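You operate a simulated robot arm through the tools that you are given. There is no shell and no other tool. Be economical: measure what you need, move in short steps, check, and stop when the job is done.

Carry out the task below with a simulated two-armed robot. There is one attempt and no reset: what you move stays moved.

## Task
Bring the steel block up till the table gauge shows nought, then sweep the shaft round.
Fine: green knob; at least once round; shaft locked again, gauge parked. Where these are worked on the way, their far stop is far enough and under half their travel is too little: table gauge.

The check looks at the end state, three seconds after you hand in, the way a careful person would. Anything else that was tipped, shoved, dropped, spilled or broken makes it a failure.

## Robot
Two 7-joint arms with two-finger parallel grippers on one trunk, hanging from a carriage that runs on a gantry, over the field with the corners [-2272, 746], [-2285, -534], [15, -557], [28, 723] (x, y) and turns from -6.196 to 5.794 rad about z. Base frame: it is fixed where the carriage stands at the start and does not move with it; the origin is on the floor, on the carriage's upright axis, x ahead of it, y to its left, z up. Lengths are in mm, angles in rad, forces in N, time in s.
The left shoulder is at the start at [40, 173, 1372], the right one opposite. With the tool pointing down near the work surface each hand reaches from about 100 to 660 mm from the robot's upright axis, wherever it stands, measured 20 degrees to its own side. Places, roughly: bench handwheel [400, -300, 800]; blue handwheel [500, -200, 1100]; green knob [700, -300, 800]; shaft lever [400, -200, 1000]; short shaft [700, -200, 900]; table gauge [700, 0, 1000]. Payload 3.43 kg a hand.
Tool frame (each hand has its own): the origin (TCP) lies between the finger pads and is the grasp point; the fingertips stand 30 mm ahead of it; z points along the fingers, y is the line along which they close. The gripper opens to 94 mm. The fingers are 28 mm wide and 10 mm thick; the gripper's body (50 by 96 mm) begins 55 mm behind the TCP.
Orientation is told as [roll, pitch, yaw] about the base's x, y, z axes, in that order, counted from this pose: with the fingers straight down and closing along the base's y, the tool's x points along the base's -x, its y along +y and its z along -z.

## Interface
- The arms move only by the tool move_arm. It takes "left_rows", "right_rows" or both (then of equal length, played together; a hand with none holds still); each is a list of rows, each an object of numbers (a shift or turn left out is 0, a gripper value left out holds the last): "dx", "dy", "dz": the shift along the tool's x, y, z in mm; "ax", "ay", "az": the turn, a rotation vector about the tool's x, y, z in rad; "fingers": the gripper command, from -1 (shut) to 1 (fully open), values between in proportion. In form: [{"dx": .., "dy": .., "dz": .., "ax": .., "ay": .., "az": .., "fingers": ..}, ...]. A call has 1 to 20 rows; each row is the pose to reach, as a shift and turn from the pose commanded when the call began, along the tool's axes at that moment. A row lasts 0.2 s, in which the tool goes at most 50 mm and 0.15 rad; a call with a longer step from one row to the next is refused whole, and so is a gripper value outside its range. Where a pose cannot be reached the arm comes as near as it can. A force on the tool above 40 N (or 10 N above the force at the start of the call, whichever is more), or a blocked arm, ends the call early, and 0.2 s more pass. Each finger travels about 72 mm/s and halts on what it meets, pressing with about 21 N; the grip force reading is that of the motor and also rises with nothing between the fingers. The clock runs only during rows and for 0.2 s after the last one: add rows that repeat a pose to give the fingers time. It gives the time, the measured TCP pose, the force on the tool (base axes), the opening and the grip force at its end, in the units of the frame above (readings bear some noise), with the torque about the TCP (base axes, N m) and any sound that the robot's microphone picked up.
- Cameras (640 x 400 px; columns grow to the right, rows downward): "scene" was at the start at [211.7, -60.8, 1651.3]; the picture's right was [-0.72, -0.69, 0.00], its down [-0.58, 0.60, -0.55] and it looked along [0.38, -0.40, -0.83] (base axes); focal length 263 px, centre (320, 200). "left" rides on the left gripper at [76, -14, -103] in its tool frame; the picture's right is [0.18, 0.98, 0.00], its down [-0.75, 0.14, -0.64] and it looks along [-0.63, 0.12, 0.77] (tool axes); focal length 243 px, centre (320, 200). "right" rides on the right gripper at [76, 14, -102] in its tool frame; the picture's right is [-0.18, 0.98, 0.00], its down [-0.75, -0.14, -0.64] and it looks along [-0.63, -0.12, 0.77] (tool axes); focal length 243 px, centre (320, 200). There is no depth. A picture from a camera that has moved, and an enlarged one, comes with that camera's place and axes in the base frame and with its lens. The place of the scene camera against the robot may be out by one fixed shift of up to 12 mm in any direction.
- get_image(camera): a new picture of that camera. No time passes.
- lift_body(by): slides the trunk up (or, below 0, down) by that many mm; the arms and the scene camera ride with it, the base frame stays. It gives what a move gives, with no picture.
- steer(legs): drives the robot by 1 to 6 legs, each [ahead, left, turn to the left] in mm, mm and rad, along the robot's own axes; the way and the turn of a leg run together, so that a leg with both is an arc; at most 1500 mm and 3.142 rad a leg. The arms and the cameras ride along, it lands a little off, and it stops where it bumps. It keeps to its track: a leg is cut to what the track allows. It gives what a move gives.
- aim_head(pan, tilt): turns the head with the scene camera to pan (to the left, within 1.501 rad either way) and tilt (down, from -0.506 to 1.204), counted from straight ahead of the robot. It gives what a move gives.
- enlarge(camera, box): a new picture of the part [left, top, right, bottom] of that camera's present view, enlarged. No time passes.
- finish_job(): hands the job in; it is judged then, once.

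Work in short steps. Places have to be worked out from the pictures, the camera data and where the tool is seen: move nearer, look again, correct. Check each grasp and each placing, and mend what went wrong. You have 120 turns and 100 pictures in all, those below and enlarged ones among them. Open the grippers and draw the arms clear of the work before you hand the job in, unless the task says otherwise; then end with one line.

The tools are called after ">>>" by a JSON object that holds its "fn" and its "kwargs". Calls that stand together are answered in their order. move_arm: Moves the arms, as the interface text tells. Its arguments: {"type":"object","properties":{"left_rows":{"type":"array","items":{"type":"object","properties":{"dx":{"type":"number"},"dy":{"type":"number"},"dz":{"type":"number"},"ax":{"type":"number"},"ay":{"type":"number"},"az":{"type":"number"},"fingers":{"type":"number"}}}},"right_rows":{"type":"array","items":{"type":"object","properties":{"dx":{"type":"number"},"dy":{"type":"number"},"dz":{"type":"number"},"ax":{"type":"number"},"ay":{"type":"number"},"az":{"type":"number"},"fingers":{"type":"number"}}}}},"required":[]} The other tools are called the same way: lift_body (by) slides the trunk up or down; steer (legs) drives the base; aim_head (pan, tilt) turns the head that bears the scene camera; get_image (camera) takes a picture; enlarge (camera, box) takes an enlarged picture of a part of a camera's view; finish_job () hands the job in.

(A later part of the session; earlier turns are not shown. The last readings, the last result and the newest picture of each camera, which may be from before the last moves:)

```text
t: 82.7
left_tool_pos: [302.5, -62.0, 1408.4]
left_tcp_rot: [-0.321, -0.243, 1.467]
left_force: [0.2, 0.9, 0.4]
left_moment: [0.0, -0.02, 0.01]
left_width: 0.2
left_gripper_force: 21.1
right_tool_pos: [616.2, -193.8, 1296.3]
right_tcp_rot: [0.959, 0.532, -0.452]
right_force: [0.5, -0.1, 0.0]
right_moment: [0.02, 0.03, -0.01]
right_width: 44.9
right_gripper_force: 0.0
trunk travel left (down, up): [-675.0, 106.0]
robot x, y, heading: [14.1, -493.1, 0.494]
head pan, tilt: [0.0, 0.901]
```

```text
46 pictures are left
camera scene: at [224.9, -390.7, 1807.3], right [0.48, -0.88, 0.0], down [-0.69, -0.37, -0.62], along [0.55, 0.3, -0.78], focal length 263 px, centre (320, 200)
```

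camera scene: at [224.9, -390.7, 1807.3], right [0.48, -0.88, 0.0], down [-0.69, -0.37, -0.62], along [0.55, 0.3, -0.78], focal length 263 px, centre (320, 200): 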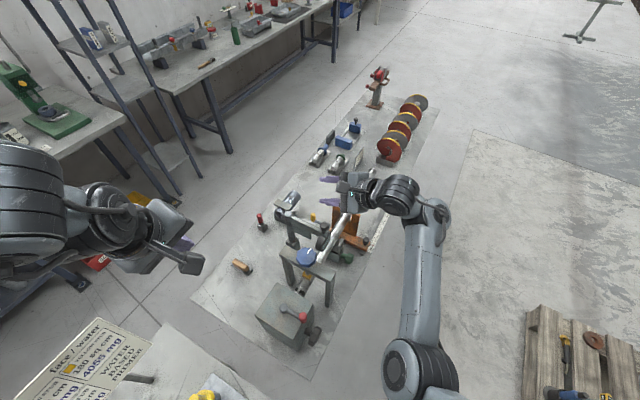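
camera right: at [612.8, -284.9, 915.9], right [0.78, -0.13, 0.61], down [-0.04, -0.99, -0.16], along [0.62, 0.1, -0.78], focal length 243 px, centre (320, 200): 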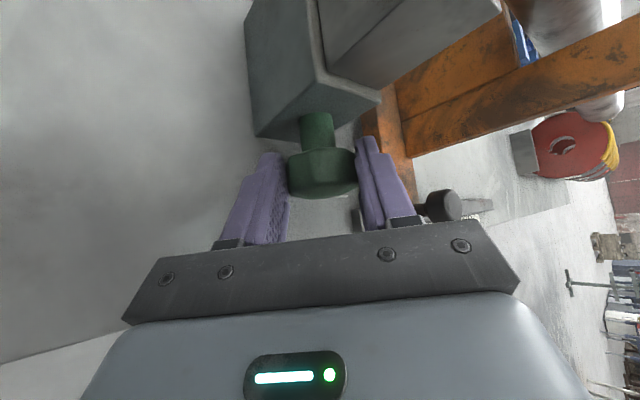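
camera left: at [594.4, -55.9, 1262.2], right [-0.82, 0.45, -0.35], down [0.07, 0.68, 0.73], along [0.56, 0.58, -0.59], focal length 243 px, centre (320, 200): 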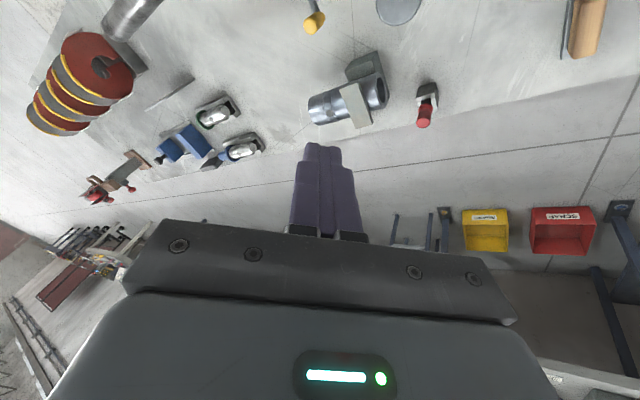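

Now I move the right hand to the -y side of the machine and set its orientation for the knob (pointing mostly +y).

>>> {"fn": "move_arm", "kwargs": {"right_rows": [{"dx": -17, "dy": -20, "dz": -30}, {"dx": -34, "dy": -41, "dz": -61}, {"dx": -51, "dy": -61, "dz": -91}, {"dx": -68, "dy": -82, "dz": -122}, {"dx": -84, "dy": -102, "dz": -152}, {"dx": -100, "dy": -122, "dz": -182}, {"dx": -100, "dy": -122, "dz": -182, "ax": -0.09, "ay": -0.045, "az": 0.07}, {"dx": -100, "dy": -122, "dz": -182, "ax": -0.18, "ay": -0.09, "az": 0.145}, {"dx": -100, "dy": -122, "dz": -182, "ax": -0.275, "ay": -0.139, "az": 0.22}, {"dx": -100, "dy": -122, "dz": -182, "ax": -0.275, "ay": -0.139, "az": 0.22}]}}

>>> {"fn": "lift_body", "kwargs": {"by": -250}}

>>> {"fn": "get_image", "kwargs": {"camera": "scene"}}

```text
t: 84.8
left_tool_pos: [303.1, -63.3, 1408.4]
left_tcp_rot: [-0.322, -0.245, 1.467]
left_force: [0.3, 0.3, -0.3]
left_moment: [-0.03, -0.01, -0.02]
left_width: 0.0
left_gripper_force: 21.2
right_tool_pos: [602.5, -429.8, 1250.2]
right_tcp_rot: [1.08, 0.646, -0.733]
right_force: [-0.1, -0.1, -0.2]
right_moment: [0.02, 0.03, -0.01]
right_width: 44.8
right_gripper_force: 0.0
trunk travel left (down, up): [-675.0, 106.0]
robot x, y, heading: [16.4, -496.4, 0.498]
head pan, tilt: [0.0, 0.901]
```

```text
t: 87.4
left_tool_pos: [302.9, -62.6, 1158.3]
left_tcp_rot: [-0.32, -0.246, 1.467]
left_force: [-0.4, 0.0, 0.0]
left_moment: [-0.01, -0.02, 0.0]
left_width: 0.0
left_gripper_force: 20.7
right_tool_pos: [601.8, -429.9, 1000.1]
right_tcp_rot: [1.079, 0.646, -0.731]
right_force: [-0.2, -0.8, -0.1]
right_moment: [0.04, 0.03, 0.02]
right_width: 44.8
right_gripper_force: 0.0
trunk travel left (down, up): [-425.0, 356.0]
robot x, y, heading: [11.0, -491.2, 0.498]
head pan, tilt: [0.0, 0.901]
```

```text
45 pictures are left
camera scene: at [225.0, -390.7, 1557.3], right [0.48, -0.88, 0.0], down [-0.69, -0.37, -0.62], along [0.55, 0.3, -0.78], focal length 263 px, centre (320, 200)
```

scene: 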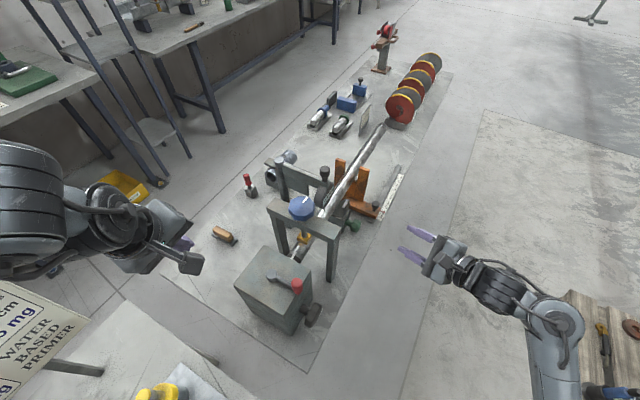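

Good posture. Approach to a standoff 60 mm from the knob with fingers open to 60 mm.

>>> {"fn": "move_arm", "kwargs": {"right_rows": [{"dx": -15, "dy": -12, "dz": 38, "fingers": 0.28}, {"dx": -29, "dy": -25, "dz": 76}, {"dx": -44, "dy": -37, "dz": 115}, {"dx": -58, "dy": -50, "dz": 153}, {"dx": -73, "dy": -62, "dz": 191}, {"dx": -73, "dy": -62, "dz": 191}]}}

>>> {"fn": "get_image", "kwargs": {"camera": "right"}}

```text
t: 88.8
left_tool_pos: [302.3, -63.0, 1157.4]
left_tcp_rot: [-0.32, -0.245, 1.467]
left_force: [-0.2, 0.2, 0.3]
left_moment: [-0.02, -0.01, -0.03]
left_width: 0.3
left_gripper_force: 21.4
right_tool_pos: [670.9, -307.4, 837.8]
right_tcp_rot: [1.079, 0.647, -0.732]
right_force: [-0.6, -0.4, -0.9]
right_moment: [0.01, -0.01, 0.0]
right_width: 59.9
right_gripper_force: 0.1
trunk travel left (down, up): [-425.0, 356.0]
robot x, y, heading: [11.7, -492.6, 0.496]
head pan, tilt: [0.0, 0.901]
```

```text
44 pictures are left
camera right: at [597.9, -352.9, 933.9], right [0.81, -0.1, 0.58], down [0.11, -0.94, -0.31], along [0.58, 0.31, -0.75], focal length 243 px, centre (320, 200)
```

right: 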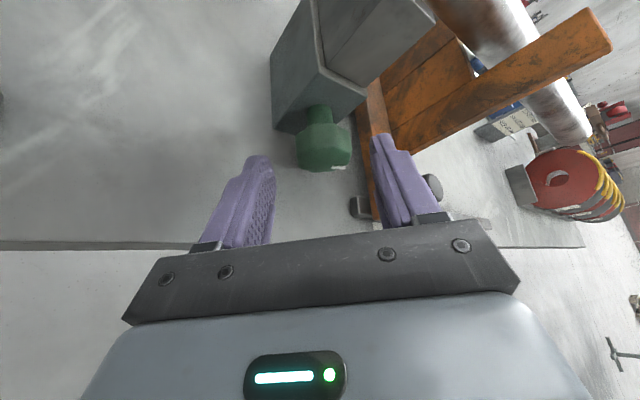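

Knob is centred between the fingers. Advance 52 mm and close lightly.

>>> {"fn": "move_arm", "kwargs": {"right_rows": [{"dx": -2, "dz": 26}, {"dx": -4, "dy": 1, "dz": 52}, {"dx": -4, "dy": 1, "dz": 52, "fingers": -0.05}, {"dx": -4, "dy": 1, "dz": 52, "fingers": -0.05}]}}

>>> {"fn": "get_image", "kwargs": {"camera": "right"}}

```text
t: 89.8
left_tool_pos: [300.7, -62.8, 1157.7]
left_tcp_rot: [-0.322, -0.245, 1.468]
left_force: [0.2, -0.2, -0.4]
left_moment: [0.02, -0.01, 0.01]
left_width: 0.0
left_gripper_force: 21.4
right_tool_pos: [694.7, -265.2, 816.8]
right_tcp_rot: [1.076, 0.648, -0.73]
right_force: [-1.6, 0.5, -2.8]
right_moment: [0.0, 0.12, 0.12]
right_width: 46.7
right_gripper_force: 1.7
trunk travel left (down, up): [-425.0, 356.0]
robot x, y, heading: [17.9, -496.8, 0.492]
head pan, tilt: [0.0, 0.901]
```

```text
43 pictures are left
camera right: at [621.0, -310.9, 912.2], right [0.81, -0.1, 0.58], down [0.11, -0.94, -0.31], along [0.58, 0.31, -0.75], focal length 243 px, centre (320, 200)
```

right: 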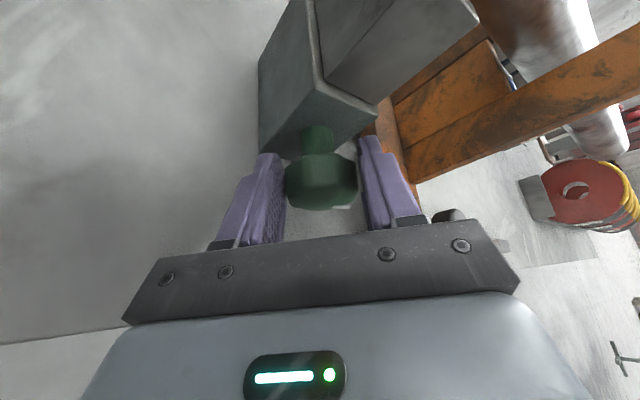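

The fingers hold the octagon with light contact. Turn +0.6 rad about base y.

>>> {"fn": "move_arm", "kwargs": {"right_rows": [{"ax": 0.064, "az": 0.101}, {"ax": 0.129, "az": 0.202}, {"ax": 0.193, "az": 0.303}, {"ax": 0.258, "az": 0.405}, {"ax": 0.322, "az": 0.506}]}}

>>> {"fn": "get_image", "kwargs": {"camera": "right"}}

>>> {"fn": "get_image", "kwargs": {"camera": "scene"}}

```text
t: 91.0
left_tool_pos: [305.5, -62.7, 1158.6]
left_tcp_rot: [-0.323, -0.245, 1.468]
left_force: [0.0, -0.8, -0.3]
left_moment: [-0.03, 0.0, 0.01]
left_width: 0.0
left_gripper_force: 20.8
right_tool_pos: [700.3, -264.6, 820.9]
right_tcp_rot: [0.338, 0.985, -1.29]
right_force: [9.5, -0.5, 6.1]
right_moment: [0.0, -0.36, -0.21]
right_width: 50.6
right_gripper_force: 4.8
trunk travel left (down, up): [-425.0, 356.0]
robot x, y, heading: [15.4, -493.3, 0.498]
head pan, tilt: [0.0, 0.901]
```

```text
42 pictures are left
camera right: at [693.3, -311.1, 942.2], right [0.99, -0.1, 0.03], down [-0.09, -0.94, -0.32], along [0.06, 0.31, -0.95], focal length 243 px, centre (320, 200)
```

right: 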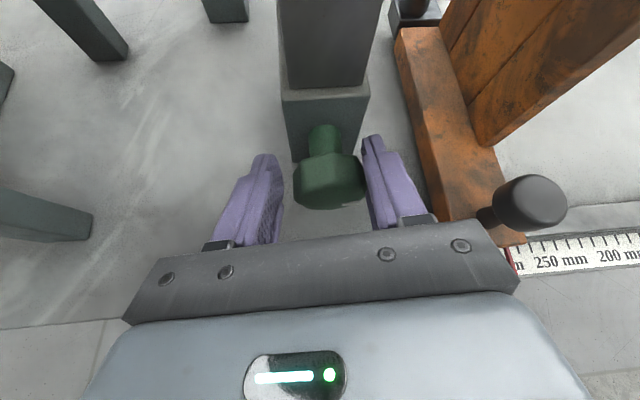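

```text
41 pictures are left
camera scene: at [226.7, -390.7, 1557.8], right [0.48, -0.88, 0.0], down [-0.69, -0.37, -0.62], along [0.55, 0.3, -0.78], focal length 263 px, centre (320, 200)
```

scene: 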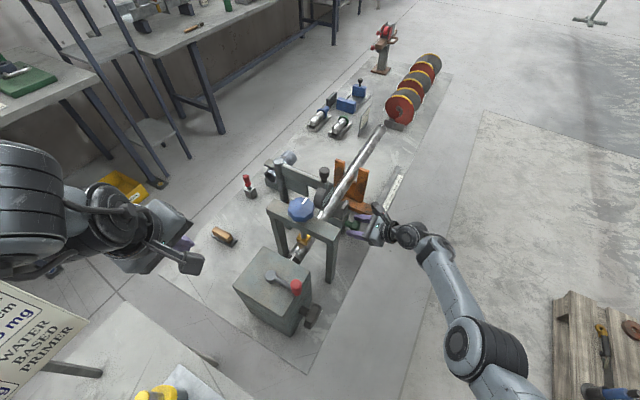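

The arm now turns freely, but the loose fingers slipped. I clamp here and read the forces.

>>> {"fn": "move_arm", "kwargs": {"right_rows": [{"fingers": -1}, {"fingers": -1}, {"fingers": -1}]}}

```text
t: 91.8
left_tool_pos: [307.7, -62.6, 1160.0]
left_tcp_rot: [-0.326, -0.246, 1.468]
left_force: [0.4, 0.5, 0.2]
left_moment: [0.02, 0.02, -0.01]
left_width: 0.1
left_gripper_force: 21.2
right_tool_pos: [703.8, -265.5, 821.5]
right_tcp_rot: [0.341, 0.983, -1.29]
right_force: [28.0, 4.9, -1.4]
right_moment: [-0.13, -0.61, -0.66]
right_width: 43.1
right_gripper_force: 45.6
trunk travel left (down, up): [-425.0, 356.0]
robot x, y, heading: [16.9, -498.0, 0.498]
head pan, tilt: [0.0, 0.901]
```

The knob lies ~4 mm further +x than commanded; I shift to null the force.

>>> {"fn": "move_arm", "kwargs": {"right_rows": [{"dx": -0.6, "dy": 4, "dz": 0.4}, {"dx": -0.6, "dy": 4, "dz": 0.4}]}}

```text
t: 92.4
left_tool_pos: [305.3, -64.0, 1159.2]
left_tcp_rot: [-0.325, -0.243, 1.466]
left_force: [-0.6, -0.5, 0.7]
left_moment: [0.0, 0.01, 0.01]
left_width: 0.1
left_gripper_force: 20.8
right_tool_pos: [703.9, -265.9, 821.6]
right_tcp_rot: [0.34, 0.983, -1.285]
right_force: [10.4, -5.9, 16.0]
right_moment: [-0.08, -0.31, -0.52]
right_width: 43.0
right_gripper_force: 45.2
trunk travel left (down, up): [-425.0, 356.0]
robot x, y, heading: [14.9, -495.9, 0.496]
head pan, tilt: [0.0, 0.901]
```

Now turn the clamped knob by -0.5 rad (with a small recentring).

>>> {"fn": "move_arm", "kwargs": {"right_rows": [{"dx": 1.4, "dy": 2.4, "dz": -0.8}, {"dx": 1.4, "dy": 2.4, "dz": -0.8, "ax": -0.054, "az": -0.084}, {"dx": 1.4, "dy": 2.4, "dz": -0.8, "ax": -0.107, "az": -0.169}, {"dx": 1.4, "dy": 2.4, "dz": -0.8, "ax": -0.161, "az": -0.253}, {"dx": 1.4, "dy": 2.4, "dz": -0.8, "ax": -0.215, "az": -0.337}, {"dx": 1.4, "dy": 2.4, "dz": -0.8, "ax": -0.268, "az": -0.42}]}}

>>> {"fn": "enlarge", "kwargs": {"camera": "scene", "box": [290, 155, 380, 235]}}

```text
t: 93.8
left_tool_pos: [299.8, -65.4, 1156.3]
left_tcp_rot: [-0.319, -0.241, 1.468]
left_force: [0.8, -0.5, 0.5]
left_moment: [-0.01, 0.0, 0.0]
left_width: 0.0
left_gripper_force: 20.9
right_tool_pos: [693.6, -265.1, 817.6]
right_tcp_rot: [0.982, 0.722, -0.786]
right_force: [-27.6, -12.1, 22.0]
right_moment: [0.23, 0.19, 0.36]
right_width: 43.1
right_gripper_force: 44.7
trunk travel left (down, up): [-425.0, 356.0]
robot x, y, heading: [13.1, -492.0, 0.498]
head pan, tilt: [0.0, 0.901]
```

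```text
5.00 times, centred on (335, 195) of scene
camera zoom: at [222.8, -391.6, 1556.5], right [0.48, -0.88, 0.0], down [-0.69, -0.38, -0.62], along [0.54, 0.3, -0.79], focal length 1316 px, centre (245, 225)
```

zoom: 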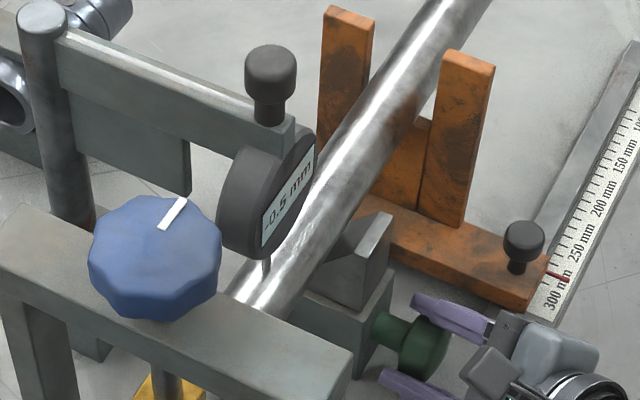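

The gauge went to -0.5, so + raises (≈0.2 mm per rad). The motion also shows that the knob axis is at about (707, 799) — lower than my grip. I open and read the free pose to recentre.

>>> {"fn": "move_arm", "kwargs": {"right_rows": [{"fingers": 0.25}, {"fingers": 0.25}]}}

```text
t: 94.4
left_tool_pos: [303.0, -63.0, 1157.3]
left_tcp_rot: [-0.322, -0.243, 1.468]
left_force: [-0.2, 0.9, -1.3]
left_moment: [0.0, 0.0, -0.02]
left_width: 0.0
left_gripper_force: 21.5
right_tool_pos: [702.3, -266.6, 820.1]
right_tcp_rot: [0.986, 0.72, -0.791]
right_force: [-0.4, 1.2, -1.7]
right_moment: [-0.03, -0.03, 0.02]
right_width: 59.4
right_gripper_force: 0.5
trunk travel left (down, up): [-425.0, 356.0]
robot x, y, heading: [14.7, -490.7, 0.501]
head pan, tilt: [0.0, 0.901]
```

Recentre on the knob axis (down 16 mm), clamp, then turn +0.65 rad.

>>> {"fn": "move_arm", "kwargs": {"right_rows": [{"dx": -4, "dy": -4, "dz": 6}, {"dx": -8, "dy": -9, "dz": 12}, {"dx": -8, "dy": -9, "dz": 12, "fingers": -1}, {"dx": -8, "dy": -9, "dz": 12}, {"dx": -8, "dy": -9, "dz": 12}]}}

```text
t: 95.6
left_tool_pos: [303.0, -62.7, 1158.6]
left_tcp_rot: [-0.32, -0.245, 1.469]
left_force: [-0.4, 0.4, -0.4]
left_moment: [0.01, 0.03, -0.03]
left_width: 0.5
left_gripper_force: 21.3
right_tool_pos: [703.9, -258.8, 805.9]
right_tcp_rot: [0.99, 0.72, -0.787]
right_force: [-0.4, 0.0, 4.7]
right_moment: [-0.07, -0.02, -0.07]
right_width: 45.6
right_gripper_force: 45.1
trunk travel left (down, up): [-425.0, 356.0]
robot x, y, heading: [18.4, -494.2, 0.497]
head pan, tilt: [0.0, 0.901]
```

Well centred: forces small. Turn +0.65 rad.

>>> {"fn": "move_arm", "kwargs": {"right_rows": [{"ax": 0.058, "az": 0.091, "dy": 0.5}, {"ax": 0.116, "az": 0.183, "dy": 1}, {"ax": 0.174, "az": 0.274, "dy": 1.5}, {"ax": 0.233, "az": 0.365, "dy": 2}, {"ax": 0.291, "az": 0.457, "dy": 2.5}, {"ax": 0.349, "az": 0.548, "dy": 3}]}}

>>> {"fn": "enlarge", "kwargs": {"camera": "scene", "box": [290, 155, 380, 235]}}

```text
t: 97.0
left_tool_pos: [305.1, -62.1, 1159.4]
left_tcp_rot: [-0.324, -0.246, 1.469]
left_force: [-0.6, 0.0, -0.2]
left_moment: [-0.01, 0.0, 0.01]
left_width: 0.0
left_gripper_force: 21.9
right_tool_pos: [708.7, -259.0, 807.9]
right_tcp_rot: [0.054, 1.008, -1.53]
right_force: [14.8, 5.7, -8.2]
right_moment: [-0.35, -0.08, -0.47]
right_width: 46.0
right_gripper_force: 45.1
trunk travel left (down, up): [-425.0, 356.0]
robot x, y, heading: [14.0, -492.5, 0.495]
head pan, tilt: [0.0, 0.901]
```

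```text
5.00 times, centred on (335, 195) of scene
camera zoom: at [226.3, -390.3, 1557.5], right [0.48, -0.88, 0.0], down [-0.69, -0.37, -0.62], along [0.55, 0.3, -0.78], focal length 1316 px, centre (245, 225)
```

zoom: 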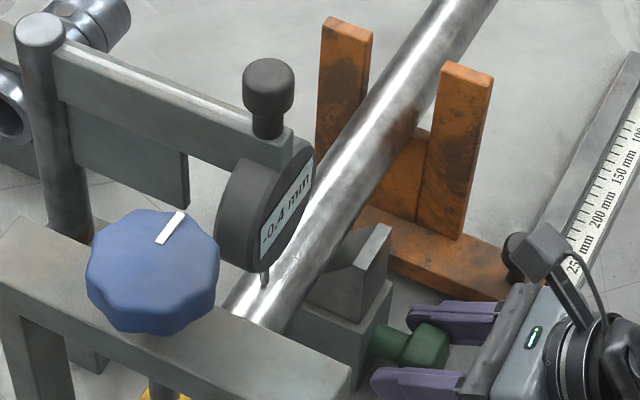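

+0.65 rad gave -0.4. It turns smoothly; I keep going +0.45 rad in the same grip.

>>> {"fn": "move_arm", "kwargs": {"right_rows": [{"ax": 0.06, "az": 0.095}, {"ax": 0.12, "az": 0.19}, {"ax": 0.18, "az": 0.285}, {"ax": 0.242, "az": 0.379}]}}

```text
t: 97.3
left_tool_pos: [304.1, -61.6, 1160.0]
left_tcp_rot: [-0.322, -0.245, 1.468]
left_force: [0.5, 0.4, 0.3]
left_moment: [0.0, 0.03, -0.01]
left_width: 0.2
left_gripper_force: 21.1
right_tool_pos: [708.9, -259.4, 807.9]
right_tcp_rot: [0.022, 1.006, -1.562]
right_force: [11.2, 7.1, -8.5]
right_moment: [0.54, -0.13, 0.15]
right_width: 45.8
right_gripper_force: 45.0
right hand out of reach, approached as far as the arm can: row 1
trunk travel left (down, up): [-425.0, 356.0]
robot x, y, heading: [11.8, -493.5, 0.497]
head pan, tilt: [0.0, 0.901]
stopped in row 1 (right hand): the force on the tool passed its limit at 46 N (the readings are from after the stop); the commanded pose is now the measured one
```

Range ends here. I do a full regrip cycle: open, turn back 0.68, clamp, turn forward 0.68.

>>> {"fn": "move_arm", "kwargs": {"right_rows": [{"fingers": 0.28}, {"fingers": 0.28}, {"dx": -0.3, "dy": -0.8, "ax": -0.061, "az": -0.0955}, {"dx": -0.6, "dy": -1.7, "ax": -0.122, "az": -0.191}, {"dx": -0.9, "dy": -2.5, "dz": 0.5, "ax": -0.183, "az": -0.287}, {"dx": -1.2, "dy": -3.3, "dz": 0.7, "ax": -0.243, "az": -0.382}, {"dx": -1.5, "dy": -4.2, "dz": 0.9, "ax": -0.304, "az": -0.478}, {"dx": -1.7, "dy": -5, "dz": 1.1, "ax": -0.365, "az": -0.573}, {"dx": -1.7, "dy": -5, "dz": 1.1, "ax": -0.365, "az": -0.573, "fingers": -1}, {"dx": -1.7, "dy": -5, "dz": 1.1, "ax": -0.365, "az": -0.573, "fingers": -1}, {"dx": -1.7, "dy": -5, "dz": 1.1, "ax": -0.365, "az": -0.573, "fingers": -1}, {"dx": -1.5, "dy": -4.2, "dz": 0.9, "ax": -0.304, "az": -0.478}, {"dx": -1.2, "dy": -3.3, "dz": 0.7, "ax": -0.243, "az": -0.382}, {"dx": -0.9, "dy": -2.5, "dz": 0.5, "ax": -0.183, "az": -0.287}, {"dx": -0.6, "dy": -1.7, "ax": -0.122, "az": -0.191}, {"dx": -0.3, "dy": -0.8, "ax": -0.061, "az": -0.0955}, {"dx": 0, "dy": 0, "ax": 0, "az": 0}]}}

>>> {"fn": "enlarge", "kwargs": {"camera": "scene", "box": [290, 155, 380, 235]}}

```text
t: 100.9
left_tool_pos: [304.8, -62.8, 1159.6]
left_tcp_rot: [-0.322, -0.244, 1.468]
left_force: [1.0, -0.3, 0.1]
left_moment: [0.01, 0.01, 0.0]
left_width: 0.0
left_gripper_force: 21.3
right_tool_pos: [709.3, -260.1, 810.9]
right_tcp_rot: [0.02, 1.01, -1.561]
right_force: [-1.6, 0.3, 22.4]
right_moment: [0.67, 0.01, -0.58]
right_width: 45.5
right_gripper_force: 45.4
trunk travel left (down, up): [-425.0, 356.0]
robot x, y, heading: [12.3, -491.6, 0.495]
head pan, tilt: [0.0, 0.901]
```

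```text
5.00 times, centred on (335, 195) of scene
camera zoom: at [226.6, -390.3, 1557.7], right [0.48, -0.88, 0.0], down [-0.69, -0.37, -0.62], along [0.55, 0.3, -0.78], focal length 1316 px, centre (245, 225)
```

zoom: 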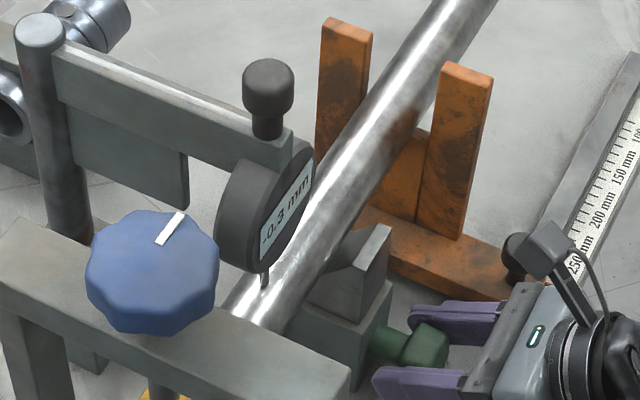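

Works: -0.3 mm, about 0.11 mm per cycle. Two more cycles, then check.

>>> {"fn": "move_arm", "kwargs": {"right_rows": [{"fingers": 0.28}, {"fingers": 0.28}, {"dx": -0.3, "dy": -0.8, "ax": -0.061, "az": -0.0955}, {"dx": -0.6, "dy": -1.7, "ax": -0.122, "az": -0.191}, {"dx": -0.9, "dy": -2.5, "dz": 0.5, "ax": -0.183, "az": -0.287}, {"dx": -1.2, "dy": -3.3, "dz": 0.7, "ax": -0.243, "az": -0.382}, {"dx": -1.5, "dy": -4.2, "dz": 0.9, "ax": -0.304, "az": -0.478}, {"dx": -1.7, "dy": -5, "dz": 1.1, "ax": -0.365, "az": -0.573}, {"dx": -1.7, "dy": -5, "dz": 1.1, "ax": -0.365, "az": -0.573, "fingers": -1}, {"dx": -1.7, "dy": -5, "dz": 1.1, "ax": -0.365, "az": -0.573, "fingers": -1}, {"dx": -1.7, "dy": -5, "dz": 1.1, "ax": -0.365, "az": -0.573, "fingers": -1}, {"dx": -1.5, "dy": -4.2, "dz": 0.9, "ax": -0.304, "az": -0.478}, {"dx": -1.2, "dy": -3.3, "dz": 0.7, "ax": -0.243, "az": -0.382}, {"dx": -0.9, "dy": -2.5, "dz": 0.5, "ax": -0.183, "az": -0.287}, {"dx": -0.6, "dy": -1.7, "ax": -0.122, "az": -0.191}, {"dx": -0.3, "dy": -0.8, "ax": -0.061, "az": -0.0955}, {"dx": 0, "dy": 0, "ax": 0, "az": 0}]}}

>>> {"fn": "move_arm", "kwargs": {"right_rows": [{"fingers": 0.28}, {"fingers": 0.28}, {"dx": -0.3, "dy": -0.8, "ax": -0.061, "az": -0.0955}, {"dx": -0.6, "dy": -1.7, "ax": -0.122, "az": -0.191}, {"dx": -0.9, "dy": -2.5, "dz": 0.5, "ax": -0.183, "az": -0.287}, {"dx": -1.2, "dy": -3.3, "dz": 0.7, "ax": -0.243, "az": -0.382}, {"dx": -1.5, "dy": -4.2, "dz": 0.9, "ax": -0.304, "az": -0.478}, {"dx": -1.7, "dy": -5, "dz": 1.1, "ax": -0.365, "az": -0.573}, {"dx": -1.7, "dy": -5, "dz": 1.1, "ax": -0.365, "az": -0.573, "fingers": -1}, {"dx": -1.7, "dy": -5, "dz": 1.1, "ax": -0.365, "az": -0.573, "fingers": -1}, {"dx": -1.7, "dy": -5, "dz": 1.1, "ax": -0.365, "az": -0.573, "fingers": -1}, {"dx": -1.5, "dy": -4.2, "dz": 0.9, "ax": -0.304, "az": -0.478}, {"dx": -1.2, "dy": -3.3, "dz": 0.7, "ax": -0.243, "az": -0.382}, {"dx": -0.9, "dy": -2.5, "dz": 0.5, "ax": -0.183, "az": -0.287}, {"dx": -0.6, "dy": -1.7, "ax": -0.122, "az": -0.191}, {"dx": -0.3, "dy": -0.8, "ax": -0.061, "az": -0.0955}, {"dx": 0, "dy": 0, "ax": 0, "az": 0}]}}

>>> {"fn": "enlarge", "kwargs": {"camera": "scene", "box": [290, 155, 380, 235]}}

```text
t: 104.5
left_tool_pos: [304.5, -62.1, 1158.6]
left_tcp_rot: [-0.322, -0.246, 1.467]
left_force: [-0.1, 0.0, -1.1]
left_moment: [-0.02, -0.02, 0.0]
left_width: 0.1
left_gripper_force: 20.9
right_tool_pos: [709.1, -261.0, 809.9]
right_tcp_rot: [0.021, 1.009, -1.561]
right_force: [2.7, 1.7, 16.8]
right_moment: [-0.21, -0.04, -0.3]
right_width: 45.8
right_gripper_force: 45.2
trunk travel left (down, up): [-425.0, 356.0]
robot x, y, heading: [18.1, -494.0, 0.493]
head pan, tilt: [0.0, 0.901]
```

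```text
t: 108.1
left_tool_pos: [305.5, -62.8, 1157.7]
left_tcp_rot: [-0.325, -0.246, 1.468]
left_force: [-0.3, 0.5, -0.9]
left_moment: [0.0, 0.0, 0.01]
left_width: 0.0
left_gripper_force: 21.2
right_tool_pos: [708.5, -260.8, 808.4]
right_tcp_rot: [0.018, 1.007, -1.564]
right_force: [8.1, 2.0, 4.2]
right_moment: [0.07, -0.06, -0.46]
right_width: 45.7
right_gripper_force: 45.2
trunk travel left (down, up): [-425.0, 356.0]
robot x, y, heading: [13.9, -490.8, 0.494]
head pan, tilt: [0.0, 0.901]
```

```text
5.00 times, centred on (335, 195) of scene
camera zoom: at [226.5, -390.3, 1557.5], right [0.48, -0.88, 0.0], down [-0.69, -0.37, -0.62], along [0.55, 0.3, -0.78], focal length 1316 px, centre (245, 225)
```

zoom: 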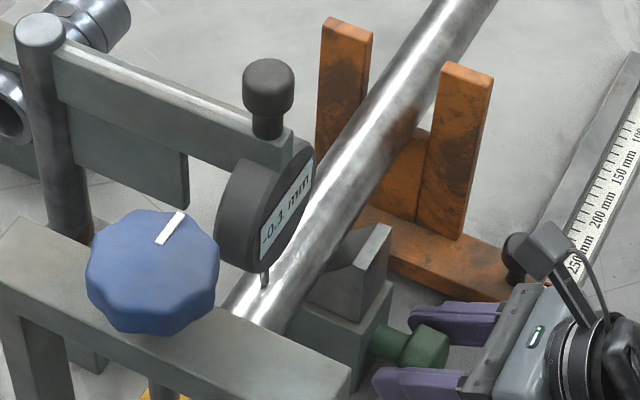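

-0.1 mm. One more cycle.

>>> {"fn": "move_arm", "kwargs": {"right_rows": [{"fingers": 0.28}, {"fingers": 0.28}, {"dx": -0.3, "dy": -0.8, "ax": -0.061, "az": -0.0955}, {"dx": -0.6, "dy": -1.7, "ax": -0.122, "az": -0.191}, {"dx": -0.9, "dy": -2.5, "dz": 0.5, "ax": -0.183, "az": -0.287}, {"dx": -1.2, "dy": -3.3, "dz": 0.7, "ax": -0.243, "az": -0.382}, {"dx": -1.5, "dy": -4.2, "dz": 0.9, "ax": -0.304, "az": -0.478}, {"dx": -1.7, "dy": -5, "dz": 1.1, "ax": -0.365, "az": -0.573}, {"dx": -1.7, "dy": -5, "dz": 1.1, "ax": -0.365, "az": -0.573, "fingers": -1}, {"dx": -1.7, "dy": -5, "dz": 1.1, "ax": -0.365, "az": -0.573, "fingers": -1}, {"dx": -1.7, "dy": -5, "dz": 1.1, "ax": -0.365, "az": -0.573, "fingers": -1}, {"dx": -1.5, "dy": -4.2, "dz": 0.9, "ax": -0.304, "az": -0.478}, {"dx": -1.2, "dy": -3.3, "dz": 0.7, "ax": -0.243, "az": -0.382}, {"dx": -0.9, "dy": -2.5, "dz": 0.5, "ax": -0.183, "az": -0.287}, {"dx": -0.6, "dy": -1.7, "ax": -0.122, "az": -0.191}, {"dx": -0.3, "dy": -0.8, "ax": -0.061, "az": -0.0955}]}}

>>> {"fn": "enlarge", "kwargs": {"camera": "scene", "box": [290, 155, 380, 235]}}

```text
t: 111.5
left_tool_pos: [305.4, -62.7, 1159.6]
left_tcp_rot: [-0.323, -0.245, 1.469]
left_force: [-0.8, -0.2, -0.7]
left_moment: [-0.01, 0.02, 0.02]
left_width: 0.2
left_gripper_force: 21.1
right_tool_pos: [707.1, -260.7, 808.1]
right_tcp_rot: [0.23, 0.996, -1.385]
right_force: [6.5, 0.5, 10.8]
right_moment: [-0.07, -0.04, 0.13]
right_width: 46.0
right_gripper_force: 45.1
trunk travel left (down, up): [-425.0, 356.0]
robot x, y, heading: [17.2, -494.3, 0.502]
head pan, tilt: [0.0, 0.901]
```

```text
5.00 times, centred on (335, 195) of scene
camera zoom: at [226.4, -390.3, 1557.6], right [0.48, -0.88, 0.0], down [-0.69, -0.37, -0.62], along [0.55, 0.3, -0.78], focal length 1316 px, centre (245, 225)
```

zoom: 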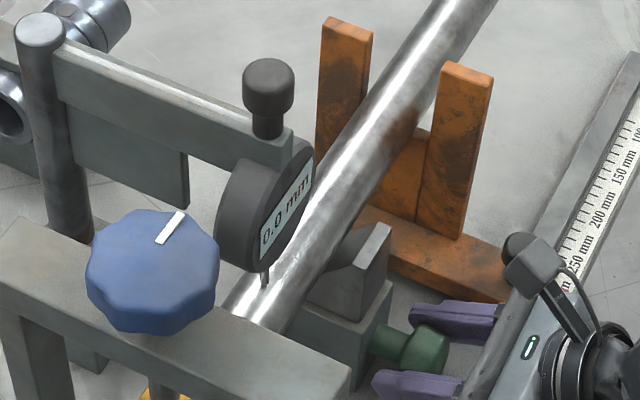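

Gauge reads 0.0 mm. I release the knob and withdraw the right hand along its axis, then look at the headstock.

>>> {"fn": "move_arm", "kwargs": {"right_rows": [{"fingers": 0.3}, {"fingers": 0.3}, {"dz": -40}, {"dz": -80}, {"dz": -120}, {"dz": -150, "dx": 20}]}}

>>> {"fn": "aim_head", "kwargs": {"pan": 0.0, "tilt": 1.15}}

>>> {"fn": "get_image", "kwargs": {"camera": "scene"}}

```text
t: 112.9
left_tool_pos: [303.3, -62.6, 1159.0]
left_tcp_rot: [-0.32, -0.245, 1.467]
left_force: [0.3, 0.2, 0.1]
left_moment: [-0.01, 0.0, -0.02]
left_width: 0.2
left_gripper_force: 20.9
right_tool_pos: [691.1, -376.3, 904.6]
right_tcp_rot: [0.225, 0.995, -1.391]
right_force: [0.2, 0.5, 0.1]
right_moment: [-0.01, 0.03, -0.01]
right_width: 61.3
right_gripper_force: 0.0
trunk travel left (down, up): [-425.0, 356.0]
robot x, y, heading: [18.2, -491.5, 0.498]
head pan, tilt: [0.0, 0.901]
```

```text
t: 113.7
left_tool_pos: [303.1, -62.1, 1158.5]
left_tcp_rot: [-0.321, -0.244, 1.469]
left_force: [0.0, -0.4, 0.6]
left_moment: [0.02, 0.0, 0.0]
left_width: 0.3
left_gripper_force: 21.4
right_tool_pos: [689.6, -378.6, 903.2]
right_tcp_rot: [0.225, 0.995, -1.388]
right_force: [0.3, -0.8, 0.1]
right_moment: [-0.01, 0.02, 0.03]
right_width: 61.1
right_gripper_force: 0.0
trunk travel left (down, up): [-425.0, 356.0]
robot x, y, heading: [13.8, -494.4, 0.495]
head pan, tilt: [0.0, 1.15]
```

```text
35 pictures are left
camera scene: at [211.2, -398.2, 1540.4], right [0.48, -0.88, 0.0], down [-0.8, -0.44, -0.41], along [0.36, 0.2, -0.91], focal length 263 px, centre (320, 200)
```

scene: 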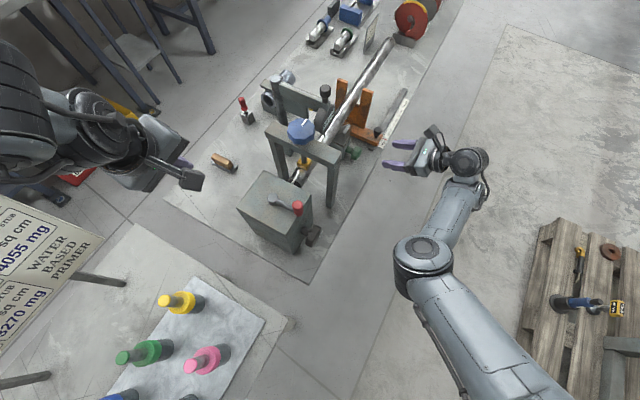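

>>> {"fn": "enlarge", "kwargs": {"camera": "scene", "box": [225, 110, 345, 260]}}

```text
2.67 times, centred on (285, 185) of scene
camera zoom: at [211.2, -398.2, 1540.4], right [0.48, -0.88, 0.0], down [-0.8, -0.44, -0.41], along [0.36, 0.2, -0.91], focal length 702 px, centre (413, 240)
```

zoom: 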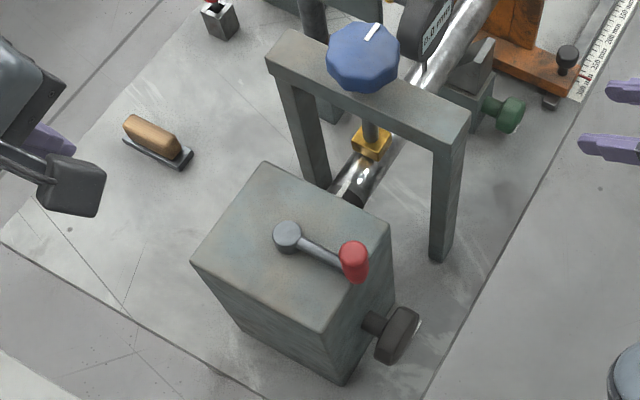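

Lever pivot ≈(379, -162), red handle ≈(377, -236, 1015); handwheel axis along y at ≈(378, -272, 865). I'll back the robot ~314 mm in x so the same arm posture fits these, with the trunk raised 150 mm first.

>>> {"fn": "lift_body", "kwargs": {"by": 150}}

>>> {"fn": "steer", "kwargs": {"legs": [[-283, 137, 0]]}}

>>> {"fn": "get_image", "kwargs": {"camera": "right"}}

>>> {"fn": "aim_head", "kwargs": {"pan": 0.0, "tilt": 0.8}}

>>> {"fn": "get_image", "kwargs": {"camera": "scene"}}

```text
t: 115.4
left_tool_pos: [302.9, -63.6, 1307.2]
left_tcp_rot: [-0.321, -0.244, 1.468]
left_force: [-0.3, 0.3, 0.7]
left_moment: [-0.02, 0.0, -0.01]
left_width: 0.2
left_gripper_force: 21.0
right_tool_pos: [688.4, -378.2, 1054.5]
right_tcp_rot: [0.226, 0.993, -1.39]
right_force: [0.2, 1.4, -0.4]
right_moment: [0.0, -0.02, 0.01]
right_width: 61.0
right_gripper_force: 0.0
trunk travel left (down, up): [-575.0, 206.0]
robot x, y, heading: [17.2, -493.6, 0.497]
head pan, tilt: [0.0, 1.15]
```

```text
t: 117.5
left_tool_pos: [-7.3, -78.5, 1307.6]
left_tcp_rot: [-0.32, -0.245, 1.467]
left_force: [-0.7, -0.4, 0.6]
left_moment: [-0.03, -0.01, -0.01]
left_width: 0.0
left_gripper_force: 21.1
right_tool_pos: [379.6, -392.7, 1054.2]
right_tcp_rot: [0.224, 0.994, -1.39]
right_force: [0.5, 0.8, -0.5]
right_moment: [0.02, 0.01, 0.01]
right_width: 60.9
right_gripper_force: 0.1
trunk travel left (down, up): [-575.0, 206.0]
robot x, y, heading: [-296.5, -509.4, 0.5]
head pan, tilt: [0.0, 1.15]
```

```text
33 pictures are left
camera right: at [378.8, -438.2, 1174.8], right [0.99, -0.11, -0.03], down [-0.11, -0.94, -0.31], along [0.0, 0.31, -0.95], focal length 243 px, centre (320, 200)
```

right: 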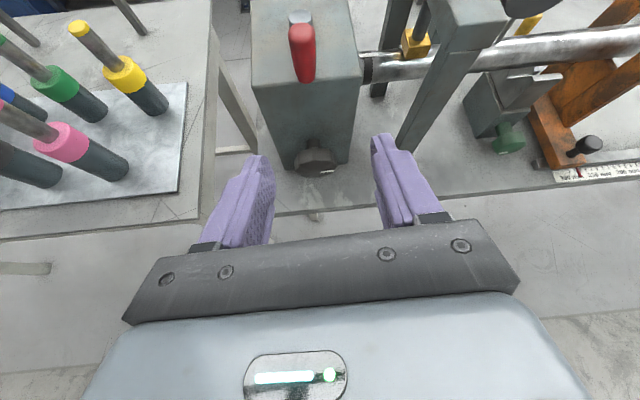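

```text
t: 118.3
left_tool_pos: [-8.0, -78.0, 1307.9]
left_tcp_rot: [-0.322, -0.244, 1.467]
left_force: [0.5, -0.4, -0.2]
left_moment: [0.01, -0.02, -0.03]
left_width: 0.0
left_gripper_force: 21.3
right_tool_pos: [379.7, -393.7, 1053.5]
right_tcp_rot: [0.225, 0.993, -1.39]
right_force: [-0.3, -0.2, -0.1]
right_moment: [0.01, 0.01, -0.01]
right_width: 61.3
right_gripper_force: 0.2
trunk travel left (down, up): [-575.0, 206.0]
robot x, y, heading: [-296.2, -509.6, 0.494]
head pan, tilt: [0.0, 0.799]
```

```text
32 pictures are left
camera scene: at [-80.4, -403.2, 1715.1], right [0.48, -0.88, 0.0], down [-0.63, -0.34, -0.7], along [0.61, 0.33, -0.72], focal length 263 px, centre (320, 200)
```

scene: 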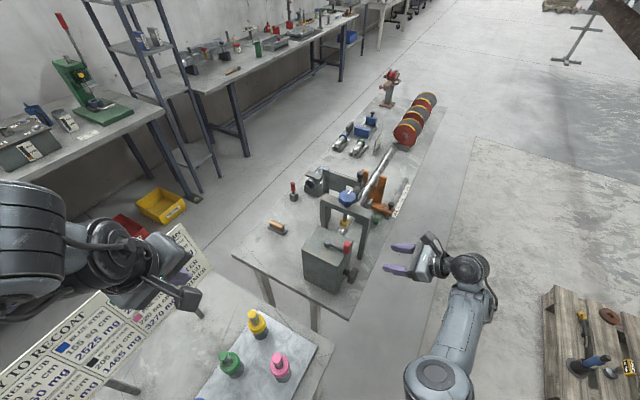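

The lever handle and handwheel are well in view. I level the right tool by 0.4 rad so that the fingers clear the box top, still away from the machine.

>>> {"fn": "move_arm", "kwargs": {"right_rows": [{"ax": -0.013, "ay": 0.13}, {"ax": -0.027, "ay": 0.26}, {"ax": -0.04, "ay": 0.396, "az": 0.02}, {"ax": -0.04, "ay": 0.396, "az": 0.02}]}}

>>> {"fn": "get_image", "kwargs": {"camera": "right"}}

```text
t: 119.3
left_tool_pos: [-6.6, -77.4, 1308.0]
left_tcp_rot: [-0.32, -0.244, 1.468]
left_force: [-0.3, -0.8, -0.1]
left_moment: [-0.01, 0.0, 0.0]
left_width: 0.0
left_gripper_force: 20.7
right_tool_pos: [379.5, -393.1, 1054.0]
right_tcp_rot: [0.636, 1.372, -0.999]
right_force: [-0.1, 0.0, 0.0]
right_moment: [0.04, 0.01, -0.02]
right_width: 61.1
right_gripper_force: 0.0
trunk travel left (down, up): [-575.0, 206.0]
robot x, y, heading: [-294.9, -509.3, 0.495]
head pan, tilt: [0.0, 0.799]
```

```text
31 pictures are left
camera right: at [378.8, -481.1, 1148.0], right [0.99, -0.08, -0.06], down [-0.1, -0.75, -0.65], along [0.01, 0.66, -0.76], focal length 243 px, centre (320, 200)
```

right: 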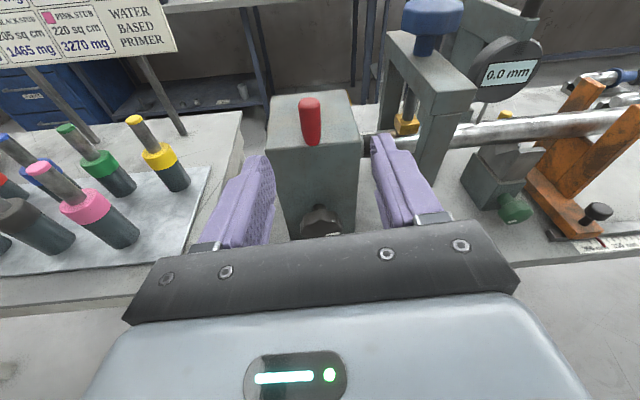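

Handle centre triangulates to (379, -228, 997). The gauge is readable from here (0.0). I go in with open fingers round the handle.

>>> {"fn": "move_arm", "kwargs": {"right_rows": [{"dx": -11, "dy": -4, "dz": 37}, {"dx": -22, "dy": -8, "dz": 74}, {"dx": -33, "dy": -12, "dz": 111}, {"dx": -29, "dy": -13, "dz": 140}, {"dx": -24, "dy": -14, "dz": 168}, {"dx": -24, "dy": -14, "dz": 168}]}}

>>> {"fn": "get_image", "kwargs": {"camera": "right"}}

```text
t: 120.8
left_tool_pos: [-7.8, -77.6, 1307.8]
left_tcp_rot: [-0.319, -0.244, 1.469]
left_force: [-0.2, -0.4, 0.7]
left_moment: [0.01, 0.02, 0.02]
left_width: 0.0
left_gripper_force: 20.5
right_tool_pos: [381.5, -232.0, 1001.5]
right_tcp_rot: [0.624, 1.368, -1.007]
right_force: [-0.1, 0.0, 0.3]
right_moment: [0.0, -0.01, 0.02]
right_width: 61.1
right_gripper_force: 0.1
trunk travel left (down, up): [-575.0, 206.0]
robot x, y, heading: [-297.9, -508.4, 0.499]
head pan, tilt: [0.0, 0.799]
```

```text
30 pictures are left
camera right: at [380.5, -320.2, 1095.8], right [0.99, -0.08, -0.06], down [-0.11, -0.75, -0.65], along [0.01, 0.65, -0.76], focal length 243 px, centre (320, 200)
```

right: 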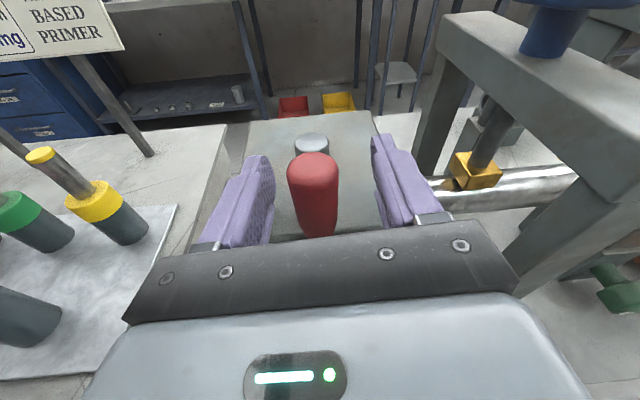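

The handle is between the fingers. Close.

>>> {"fn": "move_arm", "kwargs": {"right_rows": [{"fingers": -1}, {"fingers": -1}, {"fingers": -1}, {"fingers": -1}]}}

```text
t: 121.8
left_tool_pos: [-9.0, -77.0, 1307.0]
left_tcp_rot: [-0.321, -0.245, 1.467]
left_force: [-0.1, 0.2, -0.4]
left_moment: [-0.01, -0.02, -0.02]
left_width: 0.0
left_gripper_force: 21.5
right_tool_pos: [380.0, -231.8, 1001.8]
right_tcp_rot: [0.618, 1.373, -1.014]
right_force: [-6.8, -0.8, 5.2]
right_moment: [-0.15, 1.25, -0.09]
right_width: 28.4
right_gripper_force: 45.1
trunk travel left (down, up): [-575.0, 206.0]
robot x, y, heading: [-295.9, -507.0, 0.49]
head pan, tilt: [0.0, 0.799]
```

Gripped (28 mm). Try moving the handle 20 mm toward -x along its arc.

>>> {"fn": "move_arm", "kwargs": {"right_rows": [{"dx": 1, "dy": -7, "dz": 0}, {"dx": 2, "dy": -14, "dz": 0.5}, {"dx": 2.7, "dy": -20, "dz": 1.5}]}}

```text
t: 122.5
left_tool_pos: [-5.3, -79.0, 1309.2]
left_tcp_rot: [-0.323, -0.244, 1.468]
left_force: [0.1, -0.5, 0.7]
left_moment: [0.01, -0.03, 0.05]
left_width: 0.0
left_gripper_force: 21.0
right_tool_pos: [363.4, -231.6, 1001.7]
right_tcp_rot: [0.625, 1.368, -1.013]
right_force: [7.7, -2.8, -4.5]
right_moment: [0.81, 1.07, -0.41]
right_width: 28.4
right_gripper_force: 45.2
trunk travel left (down, up): [-575.0, 206.0]
robot x, y, heading: [-294.3, -506.2, 0.498]
head pan, tilt: [0.0, 0.799]
```

The lever gives way toward -x easily. Continue along the arc.

>>> {"fn": "move_arm", "kwargs": {"right_rows": [{"dx": 2, "dy": -10, "dz": 3}, {"dx": 3.4, "dy": -19, "dz": 6.5}, {"dx": 5, "dy": -27, "dz": 12}, {"dx": 7, "dy": -35, "dz": 17}, {"dx": 9, "dy": -42, "dz": 24}, {"dx": 11, "dy": -48.6, "dz": 32}, {"dx": 13, "dy": -53, "dz": 41}, {"dx": 15, "dy": -57, "dz": 50}]}}

>>> {"fn": "get_image", "kwargs": {"camera": "right"}}

```text
t: 124.3
left_tool_pos: [-3.9, -78.6, 1308.0]
left_tcp_rot: [-0.325, -0.245, 1.466]
left_force: [0.0, -0.3, 0.5]
left_moment: [-0.03, 0.01, -0.02]
left_width: 0.0
left_gripper_force: 20.9
right_tool_pos: [311.3, -176.3, 1000.5]
right_tcp_rot: [0.634, 1.367, -1.006]
right_force: [20.5, -4.7, -10.3]
right_moment: [1.09, 1.13, -0.34]
right_width: 27.8
right_gripper_force: 44.9
trunk travel left (down, up): [-575.0, 206.0]
robot x, y, heading: [-293.4, -509.6, 0.496]
head pan, tilt: [0.0, 0.799]
```

```text
29 pictures are left
camera right: at [308.9, -264.5, 1095.8], right [0.99, -0.09, -0.06], down [-0.11, -0.75, -0.65], along [0.01, 0.65, -0.76], focal length 243 px, centre (320, 200)
```

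right: 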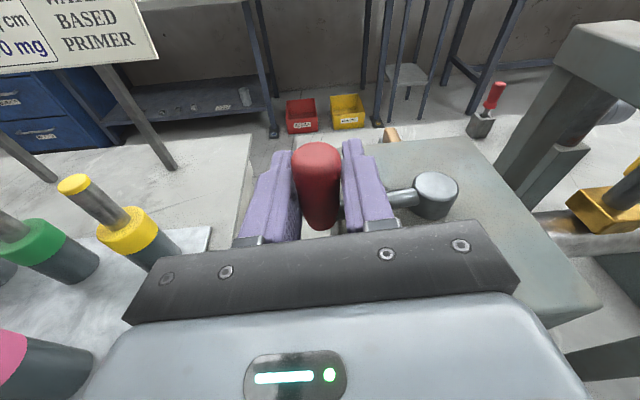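

The lever now points nearly -x (about 80°). I carry on to feel its stop.

>>> {"fn": "move_arm", "kwargs": {"right_rows": [{"dx": 1.2, "dy": 2, "dz": 8}, {"dx": 2.4, "dy": 3.5, "dz": 16}, {"dx": 3.5, "dy": 5, "dz": 25}, {"dx": 4.5, "dy": 8, "dz": 32}]}}

>>> {"fn": "get_image", "kwargs": {"camera": "right"}}

```text
t: 124.8
left_tool_pos: [-7.6, -82.9, 1307.4]
left_tcp_rot: [-0.321, -0.242, 1.466]
left_force: [0.1, -0.2, -0.2]
left_moment: [0.0, 0.0, 0.0]
left_width: 0.0
left_gripper_force: 21.1
right_tool_pos: [309.9, -172.3, 1001.8]
right_tcp_rot: [0.639, 1.367, -0.997]
right_force: [-14.8, -27.6, 20.1]
right_moment: [-2.86, 1.24, -0.38]
right_width: 28.2
right_gripper_force: 45.0
trunk travel left (down, up): [-575.0, 206.0]
robot x, y, heading: [-294.6, -508.9, 0.492]
head pan, tilt: [0.0, 0.799]
stopped in row 2 (right hand): the force on the tool passed its limit at 48 N (the readings are from after the stop); the commanded pose is now the measured one
```

```text
28 pictures are left
camera right: at [308.8, -261.1, 1095.7], right [0.99, -0.09, -0.06], down [-0.1, -0.75, -0.65], along [0.01, 0.65, -0.76], focal length 243 px, centre (320, 200)
```

right: 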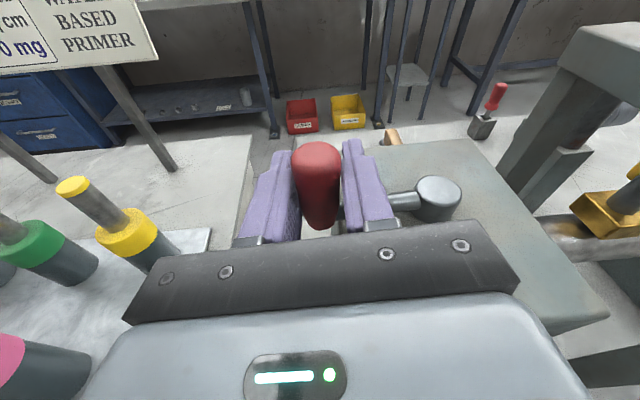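

The lever hit its far stop: shaft unlocked. Release, withdraw, and go down to face the handwheel.

>>> {"fn": "move_arm", "kwargs": {"right_rows": [{"fingers": 0.3}, {"fingers": 0.3}, {"dz": -40}, {"dz": -80}, {"dz": -120}, {"dz": -150}, {"dz": -148, "dx": -40, "dy": 12}, {"dz": -147, "dx": -80, "dy": 24}, {"dz": -145, "dx": -120, "dy": 36}, {"dz": -144, "dx": -158, "dy": 47, "ay": 0.08}, {"dz": -142, "dx": -196, "dy": 58, "ay": 0.17, "fingers": 1}, {"dz": -142, "dx": -196, "dy": 58, "ay": 0.17}]}}

>>> {"fn": "get_image", "kwargs": {"camera": "right"}}

```text
t: 127.5
left_tool_pos: [-6.5, -79.6, 1307.9]
left_tcp_rot: [-0.321, -0.244, 1.465]
left_force: [-0.6, 0.2, 0.7]
left_moment: [-0.03, -0.01, -0.01]
left_width: 0.0
left_gripper_force: 21.2
right_tool_pos: [314.3, -367.5, 906.4]
right_tcp_rot: [1.652, 1.449, 0.027]
right_force: [0.1, 0.4, -0.5]
right_moment: [-0.04, 0.01, -0.04]
right_width: 93.9
right_gripper_force: 0.0
right hand out of reach, approached as far as the arm can: row 10, 11, 12
trunk travel left (down, up): [-575.0, 206.0]
robot x, y, heading: [-296.2, -506.0, 0.491]
head pan, tilt: [0.0, 0.799]
```

```text
27 pictures are left
camera right: at [314.4, -470.4, 984.1], right [1.0, -0.05, -0.06], down [-0.08, -0.63, -0.77], along [0.0, 0.77, -0.63], focal length 243 px, centre (320, 200)
```

right: 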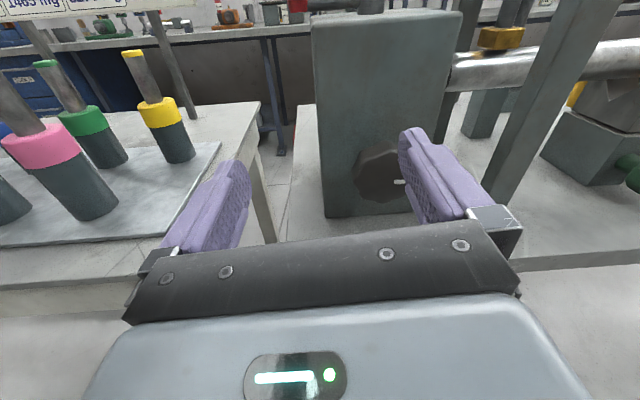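

The wheel centre is at about (380, -254, 832), with a white mark. I lower the trunk 90 mm to bring it into comfortable reach.

>>> {"fn": "lift_body", "kwargs": {"by": -90}}

>>> {"fn": "move_arm", "kwargs": {"right_rows": [{"dy": 22}, {"dy": 44}, {"dy": 66, "dx": 8}, {"dy": 66, "dx": 14}]}}

>>> {"fn": "get_image", "kwargs": {"camera": "right"}}

```text
t: 128.7
left_tool_pos: [-6.9, -78.3, 1218.4]
left_tcp_rot: [-0.322, -0.243, 1.465]
left_force: [-0.8, -0.8, -0.3]
left_moment: [0.01, -0.03, 0.02]
left_width: 0.0
left_gripper_force: 20.9
right_tool_pos: [315.0, -364.9, 817.2]
right_tcp_rot: [1.648, 1.45, 0.024]
right_force: [0.8, 0.4, 0.1]
right_moment: [-0.02, 0.01, 0.03]
right_width: 94.4
right_gripper_force: 0.1
trunk travel left (down, up): [-485.0, 296.0]
robot x, y, heading: [-295.4, -509.3, 0.498]
head pan, tilt: [0.0, 0.799]
```

```text
t: 129.7
left_tool_pos: [-5.6, -78.6, 1218.3]
left_tcp_rot: [-0.321, -0.245, 1.467]
left_force: [-0.9, -0.5, 0.8]
left_moment: [0.01, 0.0, 0.01]
left_width: 0.3
left_gripper_force: 21.2
right_tool_pos: [357.5, -374.8, 855.1]
right_tcp_rot: [1.642, 1.447, 0.018]
right_force: [-0.9, -0.2, 0.3]
right_moment: [-0.02, 0.01, -0.02]
right_width: 94.1
right_gripper_force: 0.0
right hand out of reach, approached as far as the arm can: row 1, 2, 3, 4
trunk travel left (down, up): [-485.0, 296.0]
robot x, y, heading: [-297.6, -509.7, 0.494]
head pan, tilt: [0.0, 0.799]
```

```text
26 pictures are left
camera right: at [357.3, -477.6, 931.6], right [1.0, -0.05, -0.06], down [-0.08, -0.63, -0.77], along [0.0, 0.77, -0.63], focal length 243 px, centre (320, 200)
```

right: 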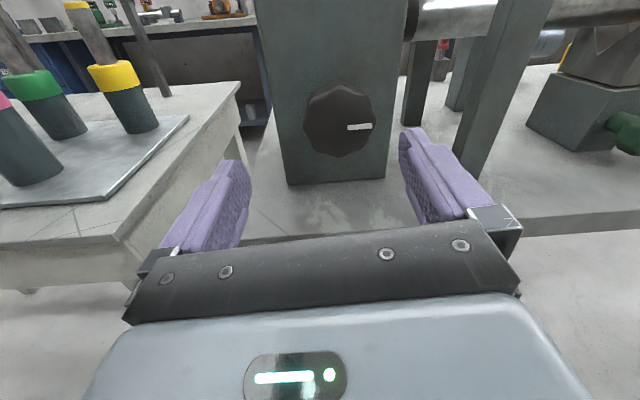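

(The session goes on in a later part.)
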